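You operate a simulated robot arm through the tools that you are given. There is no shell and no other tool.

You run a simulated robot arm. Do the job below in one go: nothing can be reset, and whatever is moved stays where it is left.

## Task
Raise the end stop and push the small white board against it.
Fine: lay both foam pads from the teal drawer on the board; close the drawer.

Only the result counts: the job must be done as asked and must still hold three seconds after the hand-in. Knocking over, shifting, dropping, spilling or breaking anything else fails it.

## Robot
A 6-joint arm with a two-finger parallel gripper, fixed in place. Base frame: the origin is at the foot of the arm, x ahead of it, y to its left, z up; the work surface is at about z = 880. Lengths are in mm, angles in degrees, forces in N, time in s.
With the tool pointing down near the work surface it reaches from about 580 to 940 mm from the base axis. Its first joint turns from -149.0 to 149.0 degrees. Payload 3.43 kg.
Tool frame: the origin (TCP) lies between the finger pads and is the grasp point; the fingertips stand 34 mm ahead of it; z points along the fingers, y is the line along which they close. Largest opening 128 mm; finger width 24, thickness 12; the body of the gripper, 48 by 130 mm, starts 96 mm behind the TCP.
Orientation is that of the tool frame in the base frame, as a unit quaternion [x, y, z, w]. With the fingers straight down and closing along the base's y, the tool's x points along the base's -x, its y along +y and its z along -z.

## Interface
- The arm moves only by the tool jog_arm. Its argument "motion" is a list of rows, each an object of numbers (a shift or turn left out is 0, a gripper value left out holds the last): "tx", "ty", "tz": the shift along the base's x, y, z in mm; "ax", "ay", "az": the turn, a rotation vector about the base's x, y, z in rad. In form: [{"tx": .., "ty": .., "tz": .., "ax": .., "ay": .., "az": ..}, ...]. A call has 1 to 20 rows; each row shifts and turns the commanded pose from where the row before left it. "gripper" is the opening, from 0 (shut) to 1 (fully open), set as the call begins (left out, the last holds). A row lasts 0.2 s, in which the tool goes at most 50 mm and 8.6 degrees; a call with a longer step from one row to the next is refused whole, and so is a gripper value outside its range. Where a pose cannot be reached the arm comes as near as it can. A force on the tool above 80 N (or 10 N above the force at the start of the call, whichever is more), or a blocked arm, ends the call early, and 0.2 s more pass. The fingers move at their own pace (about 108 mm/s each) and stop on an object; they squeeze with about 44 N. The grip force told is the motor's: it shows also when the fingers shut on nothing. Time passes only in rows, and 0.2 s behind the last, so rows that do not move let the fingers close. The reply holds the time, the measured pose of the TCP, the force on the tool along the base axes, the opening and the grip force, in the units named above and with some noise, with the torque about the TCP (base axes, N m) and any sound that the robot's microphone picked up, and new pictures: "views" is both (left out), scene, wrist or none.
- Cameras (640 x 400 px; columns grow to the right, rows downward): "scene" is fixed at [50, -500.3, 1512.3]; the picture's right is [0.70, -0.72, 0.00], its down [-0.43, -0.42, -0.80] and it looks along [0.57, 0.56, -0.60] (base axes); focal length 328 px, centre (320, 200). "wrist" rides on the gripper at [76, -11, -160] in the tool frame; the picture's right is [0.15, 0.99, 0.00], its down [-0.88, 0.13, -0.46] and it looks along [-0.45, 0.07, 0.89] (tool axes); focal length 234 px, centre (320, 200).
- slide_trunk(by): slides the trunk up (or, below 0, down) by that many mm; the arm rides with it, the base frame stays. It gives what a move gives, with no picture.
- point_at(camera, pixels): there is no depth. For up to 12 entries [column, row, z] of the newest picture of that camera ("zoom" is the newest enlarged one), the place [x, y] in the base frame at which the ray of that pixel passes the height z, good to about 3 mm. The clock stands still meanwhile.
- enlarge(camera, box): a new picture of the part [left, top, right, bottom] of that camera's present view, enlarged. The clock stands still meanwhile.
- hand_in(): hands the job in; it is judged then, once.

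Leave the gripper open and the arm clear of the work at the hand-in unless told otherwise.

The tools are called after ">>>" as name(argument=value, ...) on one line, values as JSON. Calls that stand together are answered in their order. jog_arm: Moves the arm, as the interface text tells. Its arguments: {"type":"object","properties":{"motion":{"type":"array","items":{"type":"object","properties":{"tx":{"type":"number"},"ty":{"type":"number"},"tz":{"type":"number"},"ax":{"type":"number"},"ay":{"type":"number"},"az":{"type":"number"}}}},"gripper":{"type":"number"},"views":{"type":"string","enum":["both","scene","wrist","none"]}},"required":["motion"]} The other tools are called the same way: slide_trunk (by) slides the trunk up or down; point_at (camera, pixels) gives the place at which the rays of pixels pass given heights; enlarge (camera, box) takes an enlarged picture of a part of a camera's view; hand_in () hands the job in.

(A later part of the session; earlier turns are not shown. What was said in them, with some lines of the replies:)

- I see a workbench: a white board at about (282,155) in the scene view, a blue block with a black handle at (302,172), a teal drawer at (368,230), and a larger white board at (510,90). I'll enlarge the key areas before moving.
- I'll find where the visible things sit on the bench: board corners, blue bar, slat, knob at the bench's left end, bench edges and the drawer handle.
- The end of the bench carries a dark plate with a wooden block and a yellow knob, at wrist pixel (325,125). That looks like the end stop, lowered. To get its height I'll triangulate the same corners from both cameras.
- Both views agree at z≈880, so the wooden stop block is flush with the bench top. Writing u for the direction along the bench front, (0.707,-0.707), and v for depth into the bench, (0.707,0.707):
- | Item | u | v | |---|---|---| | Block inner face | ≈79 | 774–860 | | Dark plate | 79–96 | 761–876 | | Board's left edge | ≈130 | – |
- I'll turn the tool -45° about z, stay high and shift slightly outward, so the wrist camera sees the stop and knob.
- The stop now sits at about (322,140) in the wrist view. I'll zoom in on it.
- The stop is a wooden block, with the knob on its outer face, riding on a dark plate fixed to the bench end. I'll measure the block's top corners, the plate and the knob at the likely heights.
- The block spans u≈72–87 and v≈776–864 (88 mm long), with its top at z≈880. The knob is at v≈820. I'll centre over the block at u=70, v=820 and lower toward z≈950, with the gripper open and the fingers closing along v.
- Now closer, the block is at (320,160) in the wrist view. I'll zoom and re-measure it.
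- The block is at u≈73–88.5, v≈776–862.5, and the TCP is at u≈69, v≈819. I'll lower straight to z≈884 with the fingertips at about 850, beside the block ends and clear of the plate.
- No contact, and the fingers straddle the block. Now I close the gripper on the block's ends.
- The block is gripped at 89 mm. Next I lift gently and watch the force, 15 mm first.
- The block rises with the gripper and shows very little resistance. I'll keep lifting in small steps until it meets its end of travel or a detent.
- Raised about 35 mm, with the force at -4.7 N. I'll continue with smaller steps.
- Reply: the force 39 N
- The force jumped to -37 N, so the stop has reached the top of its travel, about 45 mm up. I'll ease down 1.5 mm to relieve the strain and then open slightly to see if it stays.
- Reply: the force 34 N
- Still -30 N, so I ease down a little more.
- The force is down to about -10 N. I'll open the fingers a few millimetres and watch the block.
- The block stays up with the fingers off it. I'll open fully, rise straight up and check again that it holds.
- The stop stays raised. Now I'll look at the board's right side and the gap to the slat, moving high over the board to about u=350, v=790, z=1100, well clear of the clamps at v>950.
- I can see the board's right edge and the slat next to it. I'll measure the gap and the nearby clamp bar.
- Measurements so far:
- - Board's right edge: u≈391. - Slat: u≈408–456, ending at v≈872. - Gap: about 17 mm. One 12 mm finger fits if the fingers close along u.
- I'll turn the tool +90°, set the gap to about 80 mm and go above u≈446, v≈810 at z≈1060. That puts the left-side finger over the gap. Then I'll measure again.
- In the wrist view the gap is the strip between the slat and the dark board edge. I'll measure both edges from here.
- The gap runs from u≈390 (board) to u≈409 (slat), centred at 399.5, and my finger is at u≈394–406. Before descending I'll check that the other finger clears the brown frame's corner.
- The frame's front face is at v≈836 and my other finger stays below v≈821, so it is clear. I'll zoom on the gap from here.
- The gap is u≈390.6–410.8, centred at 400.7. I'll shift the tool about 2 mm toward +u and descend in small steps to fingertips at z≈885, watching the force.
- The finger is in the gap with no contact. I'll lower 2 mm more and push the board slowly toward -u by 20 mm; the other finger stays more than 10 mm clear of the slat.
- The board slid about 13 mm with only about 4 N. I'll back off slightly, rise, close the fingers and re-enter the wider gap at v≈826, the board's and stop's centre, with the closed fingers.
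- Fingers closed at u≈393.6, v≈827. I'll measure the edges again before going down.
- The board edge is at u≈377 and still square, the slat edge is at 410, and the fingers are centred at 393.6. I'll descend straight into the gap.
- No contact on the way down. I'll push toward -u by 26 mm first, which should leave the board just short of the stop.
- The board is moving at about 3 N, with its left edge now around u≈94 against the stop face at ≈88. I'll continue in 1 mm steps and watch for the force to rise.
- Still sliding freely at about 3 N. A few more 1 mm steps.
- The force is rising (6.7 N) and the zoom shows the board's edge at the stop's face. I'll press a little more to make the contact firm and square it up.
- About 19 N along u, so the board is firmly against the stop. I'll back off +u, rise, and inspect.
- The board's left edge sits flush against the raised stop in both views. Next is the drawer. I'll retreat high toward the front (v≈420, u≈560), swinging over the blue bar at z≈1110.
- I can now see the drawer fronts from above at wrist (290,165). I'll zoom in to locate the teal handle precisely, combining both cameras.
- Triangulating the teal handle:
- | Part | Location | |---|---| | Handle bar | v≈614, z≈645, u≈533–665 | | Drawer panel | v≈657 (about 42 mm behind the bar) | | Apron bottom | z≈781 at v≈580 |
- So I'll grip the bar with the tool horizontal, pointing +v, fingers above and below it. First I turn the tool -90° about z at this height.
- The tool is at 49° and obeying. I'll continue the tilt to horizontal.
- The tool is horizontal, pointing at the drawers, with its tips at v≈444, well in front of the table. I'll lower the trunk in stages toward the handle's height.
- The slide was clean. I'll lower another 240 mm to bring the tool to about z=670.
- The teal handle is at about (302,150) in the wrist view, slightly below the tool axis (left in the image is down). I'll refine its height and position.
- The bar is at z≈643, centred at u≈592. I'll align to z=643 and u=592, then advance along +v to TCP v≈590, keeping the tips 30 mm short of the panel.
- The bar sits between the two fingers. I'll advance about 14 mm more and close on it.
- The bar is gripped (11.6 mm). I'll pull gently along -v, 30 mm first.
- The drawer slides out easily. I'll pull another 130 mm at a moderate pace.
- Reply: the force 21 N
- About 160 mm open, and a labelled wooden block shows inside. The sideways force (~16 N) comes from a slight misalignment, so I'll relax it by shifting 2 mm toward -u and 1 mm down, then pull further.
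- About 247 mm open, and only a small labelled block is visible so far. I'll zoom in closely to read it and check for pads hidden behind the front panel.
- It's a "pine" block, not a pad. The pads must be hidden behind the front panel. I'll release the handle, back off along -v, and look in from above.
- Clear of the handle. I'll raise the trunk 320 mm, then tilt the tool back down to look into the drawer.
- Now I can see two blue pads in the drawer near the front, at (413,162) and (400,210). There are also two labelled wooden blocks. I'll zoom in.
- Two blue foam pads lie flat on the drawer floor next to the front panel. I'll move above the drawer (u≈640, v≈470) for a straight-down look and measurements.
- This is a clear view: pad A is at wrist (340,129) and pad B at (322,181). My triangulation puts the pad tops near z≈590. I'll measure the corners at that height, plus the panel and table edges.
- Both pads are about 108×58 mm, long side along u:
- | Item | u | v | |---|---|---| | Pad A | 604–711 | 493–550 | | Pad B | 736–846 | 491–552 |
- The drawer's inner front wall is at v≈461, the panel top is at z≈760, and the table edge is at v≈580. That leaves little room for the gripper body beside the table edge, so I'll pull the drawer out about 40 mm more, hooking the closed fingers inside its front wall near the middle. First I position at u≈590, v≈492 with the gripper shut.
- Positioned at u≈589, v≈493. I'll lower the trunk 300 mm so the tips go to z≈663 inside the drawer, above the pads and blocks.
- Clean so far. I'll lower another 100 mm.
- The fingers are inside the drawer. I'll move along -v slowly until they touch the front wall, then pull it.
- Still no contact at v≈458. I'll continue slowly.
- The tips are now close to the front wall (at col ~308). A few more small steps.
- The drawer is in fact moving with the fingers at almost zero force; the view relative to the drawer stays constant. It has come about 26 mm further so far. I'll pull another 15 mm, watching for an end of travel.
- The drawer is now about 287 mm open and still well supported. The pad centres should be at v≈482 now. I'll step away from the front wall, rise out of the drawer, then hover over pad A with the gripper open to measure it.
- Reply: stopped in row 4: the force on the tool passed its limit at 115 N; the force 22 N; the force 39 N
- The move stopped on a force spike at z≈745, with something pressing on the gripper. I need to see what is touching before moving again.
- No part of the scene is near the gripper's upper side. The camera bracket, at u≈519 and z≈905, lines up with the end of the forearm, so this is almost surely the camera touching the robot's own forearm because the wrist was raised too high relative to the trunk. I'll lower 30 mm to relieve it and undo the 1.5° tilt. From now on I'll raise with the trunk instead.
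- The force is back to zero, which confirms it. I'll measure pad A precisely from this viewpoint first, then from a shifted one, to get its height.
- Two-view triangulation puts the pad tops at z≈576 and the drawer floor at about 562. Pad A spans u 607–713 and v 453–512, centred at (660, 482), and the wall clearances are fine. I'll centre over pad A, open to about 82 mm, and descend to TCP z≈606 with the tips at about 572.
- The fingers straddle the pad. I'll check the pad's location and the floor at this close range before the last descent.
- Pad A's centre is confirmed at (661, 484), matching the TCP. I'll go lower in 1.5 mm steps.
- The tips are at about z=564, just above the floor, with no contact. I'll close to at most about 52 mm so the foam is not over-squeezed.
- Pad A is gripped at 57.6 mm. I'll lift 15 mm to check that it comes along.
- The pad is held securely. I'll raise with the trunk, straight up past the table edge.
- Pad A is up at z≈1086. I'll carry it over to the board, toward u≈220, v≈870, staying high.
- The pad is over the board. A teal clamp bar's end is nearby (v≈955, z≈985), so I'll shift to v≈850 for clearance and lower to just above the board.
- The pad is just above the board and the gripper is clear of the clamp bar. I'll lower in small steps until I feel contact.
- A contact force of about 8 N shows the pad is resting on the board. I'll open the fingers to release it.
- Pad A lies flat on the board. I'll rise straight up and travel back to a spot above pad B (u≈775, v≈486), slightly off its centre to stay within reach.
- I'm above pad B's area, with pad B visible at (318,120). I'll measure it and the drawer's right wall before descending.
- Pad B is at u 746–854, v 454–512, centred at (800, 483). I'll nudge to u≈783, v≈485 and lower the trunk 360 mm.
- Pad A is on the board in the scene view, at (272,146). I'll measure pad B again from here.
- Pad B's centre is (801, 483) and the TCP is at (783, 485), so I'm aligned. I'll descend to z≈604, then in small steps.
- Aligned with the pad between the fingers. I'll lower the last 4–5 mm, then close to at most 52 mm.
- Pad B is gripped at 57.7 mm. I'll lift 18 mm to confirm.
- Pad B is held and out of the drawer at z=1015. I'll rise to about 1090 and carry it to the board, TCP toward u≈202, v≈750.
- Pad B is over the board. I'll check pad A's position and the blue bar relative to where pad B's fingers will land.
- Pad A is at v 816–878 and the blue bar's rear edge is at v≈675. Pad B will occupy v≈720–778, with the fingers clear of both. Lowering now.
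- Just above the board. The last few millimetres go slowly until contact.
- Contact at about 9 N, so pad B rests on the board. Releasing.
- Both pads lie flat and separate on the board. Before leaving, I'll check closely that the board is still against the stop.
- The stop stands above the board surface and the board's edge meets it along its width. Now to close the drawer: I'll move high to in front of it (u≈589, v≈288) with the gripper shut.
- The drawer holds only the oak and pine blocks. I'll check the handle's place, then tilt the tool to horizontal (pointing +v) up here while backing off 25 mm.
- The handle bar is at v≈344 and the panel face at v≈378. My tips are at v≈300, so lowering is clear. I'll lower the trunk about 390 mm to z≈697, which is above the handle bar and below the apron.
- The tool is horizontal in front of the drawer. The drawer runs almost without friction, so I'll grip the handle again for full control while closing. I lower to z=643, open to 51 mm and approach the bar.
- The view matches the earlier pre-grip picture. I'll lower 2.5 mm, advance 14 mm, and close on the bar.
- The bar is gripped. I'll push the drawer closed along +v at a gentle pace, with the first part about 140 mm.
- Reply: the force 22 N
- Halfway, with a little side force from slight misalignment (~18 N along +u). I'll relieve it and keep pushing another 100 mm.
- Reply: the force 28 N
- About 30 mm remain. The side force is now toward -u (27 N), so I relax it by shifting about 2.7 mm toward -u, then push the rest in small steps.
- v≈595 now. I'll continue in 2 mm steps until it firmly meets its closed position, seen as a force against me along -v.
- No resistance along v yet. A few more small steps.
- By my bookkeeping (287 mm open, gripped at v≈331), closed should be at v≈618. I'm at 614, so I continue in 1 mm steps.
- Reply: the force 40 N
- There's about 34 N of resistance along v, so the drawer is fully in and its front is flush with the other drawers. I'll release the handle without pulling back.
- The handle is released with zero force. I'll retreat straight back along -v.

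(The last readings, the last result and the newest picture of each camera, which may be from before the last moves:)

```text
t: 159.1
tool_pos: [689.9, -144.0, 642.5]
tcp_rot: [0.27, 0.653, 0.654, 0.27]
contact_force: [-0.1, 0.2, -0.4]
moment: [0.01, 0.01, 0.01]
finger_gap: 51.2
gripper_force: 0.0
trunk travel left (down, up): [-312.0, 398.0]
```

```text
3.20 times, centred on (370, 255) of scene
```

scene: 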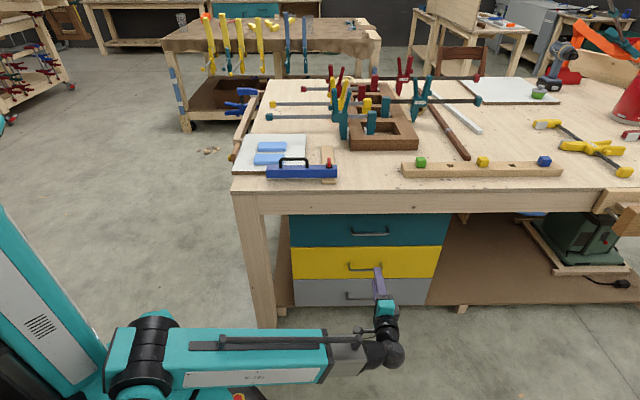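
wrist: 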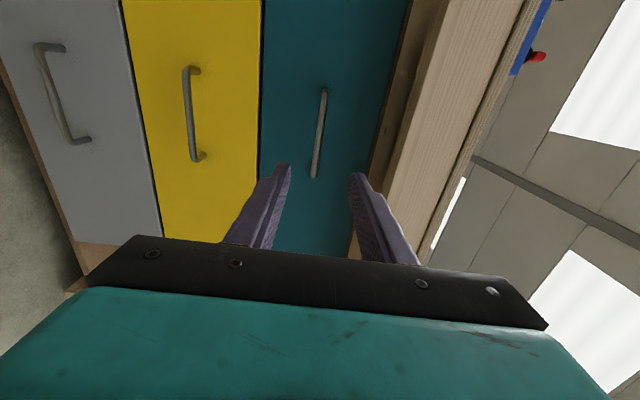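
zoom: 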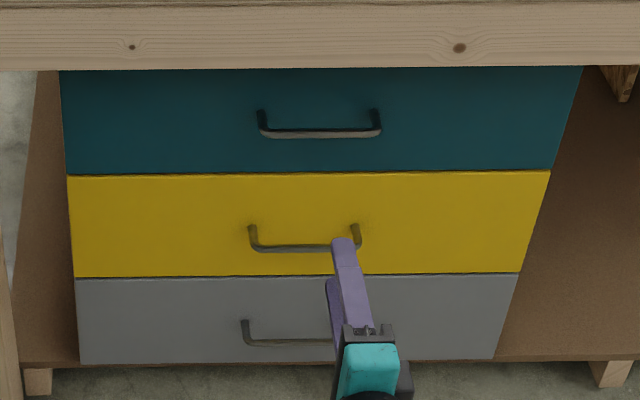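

The drawer is closed: the teal handle is back at its original pixel row (≈234) and the front is flush. I'll raise the trunk to lift the arm away, then do a final check of the board and pads.

>>> slide_trunk(by=200)

>>> slide_trunk(by=190)

>>> jog_arm(motion=[{"tx": -15, "ty": -15}, {"tx": -15, "ty": -15}, {}], gripper=1, views="both")

>>> enlarge(camera="scene", box=[222, 100, 352, 190])

>>> enlarge(camera="scene", box=[232, 128, 272, 178])

>>> enlarge(camera="scene", box=[270, 200, 470, 310])

```text
t: 161.3
tool_pos: [689.7, -144.3, 843.4]
tcp_rot: [0.27, 0.653, 0.654, 0.271]
contact_force: [-0.9, -0.1, 0.0]
moment: [-0.03, -0.03, -0.01]
finger_gap: 51.3
gripper_force: 0.2
trunk travel left (down, up): [-512.0, 198.0]
```

```text
t: 163.4
tool_pos: [690.0, -143.4, 1032.1]
tcp_rot: [0.269, 0.654, 0.653, 0.271]
contact_force: [-0.6, -0.3, -0.1]
moment: [0.0, 0.02, -0.02]
finger_gap: 51.1
gripper_force: 0.0
trunk travel left (down, up): [-702.0, 8.0]
```

```text
t: 164.2
tool_pos: [661.2, -174.1, 1034.1]
tcp_rot: [0.27, 0.654, 0.653, 0.271]
contact_force: [0.1, 0.6, 0.3]
moment: [-0.02, -0.04, 0.01]
finger_gap: 127.8
gripper_force: 0.1
trunk travel left (down, up): [-702.0, 8.0]
```

scene: 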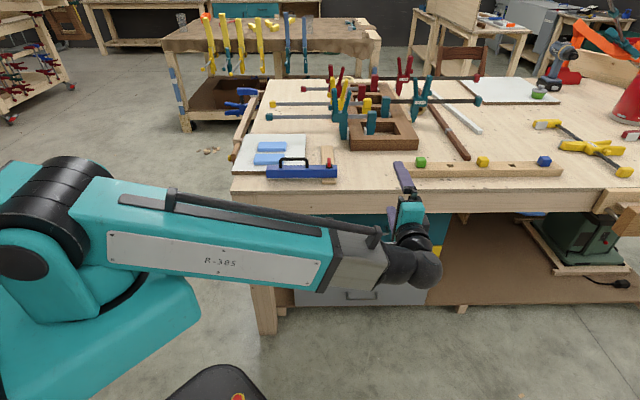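
wrist: 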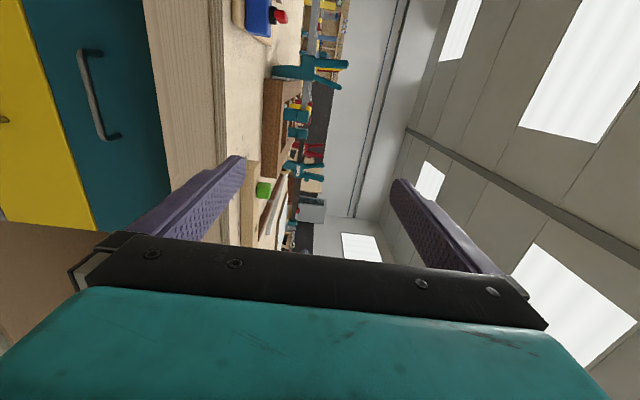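

```text
4.44 times, centred on (287, 145) of scene
```

zoom: 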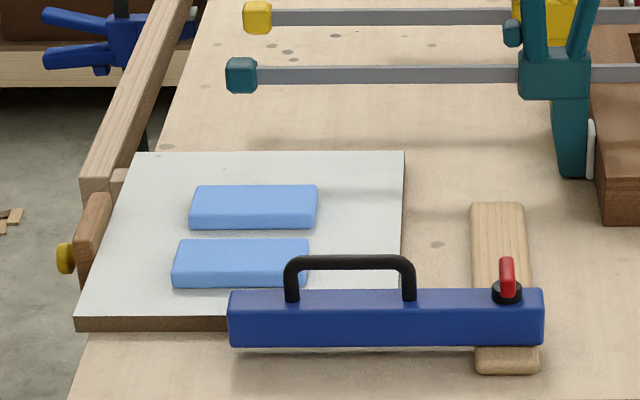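

```text
8.00 times, centred on (252, 153) of scene
```

zoom: 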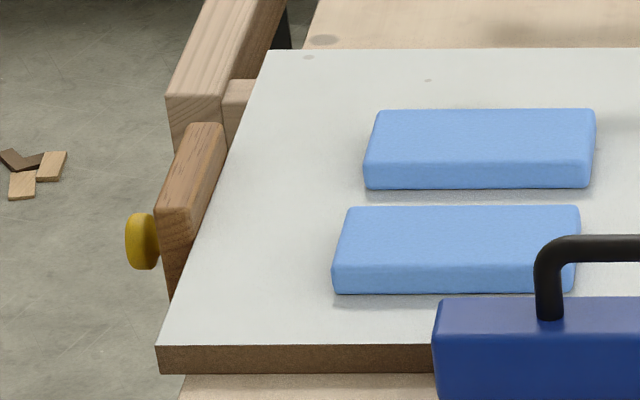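

```text
3.20 times, centred on (370, 255) of scene
```

zoom: 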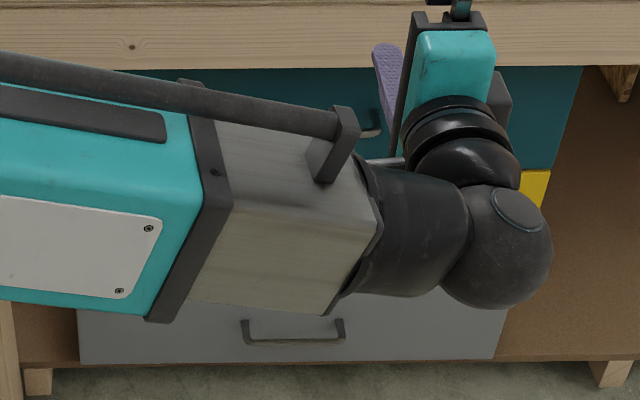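

Final check:

- **Stop:** still raised.
- **Board:** its edge is against the stop.
- **Pads:** both blue foam pads lie flat on the board.
- **Teal drawer:** closed.
- **Other objects:** the blue bar, slat, clamps and cubes have not moved.
- **Arm:** the gripper is open and the arm is clear of the bench.

Handing in.

>>> hand_in()

```text
The job is handed in.
```

I raised the end stop and pushed the small white board against it. Both blue foam pads from the teal drawer are lying flat on the board, and the drawer is closed. I handed the job in, but the reply only confirmed receipt, so I don't have a verdict.

- **End stop:** lifted about 45 mm to the top of its travel. It stayed up for the rest of the job without being held.
- **Board:** pushed until I felt about 19 N against the stop. The close-up pictures showed its edge meeting the stop along its width.
- **Drawer:** pushed in until it stopped firmly, with its front flush with the other drawers. The oak and pine blocks are still inside.
- **Arm contact:** one lift while working over the drawer stopped early on a 115 N force spike. I believe it was the wrist camera touching the arm's own forearm. The force cleared when I lowered the arm, and nothing on the bench looked moved.

The blue bar measured at the same place as at the start, and the slat, clamps and cubes look unmoved. The gripper is open and the arm is clear of the bench.
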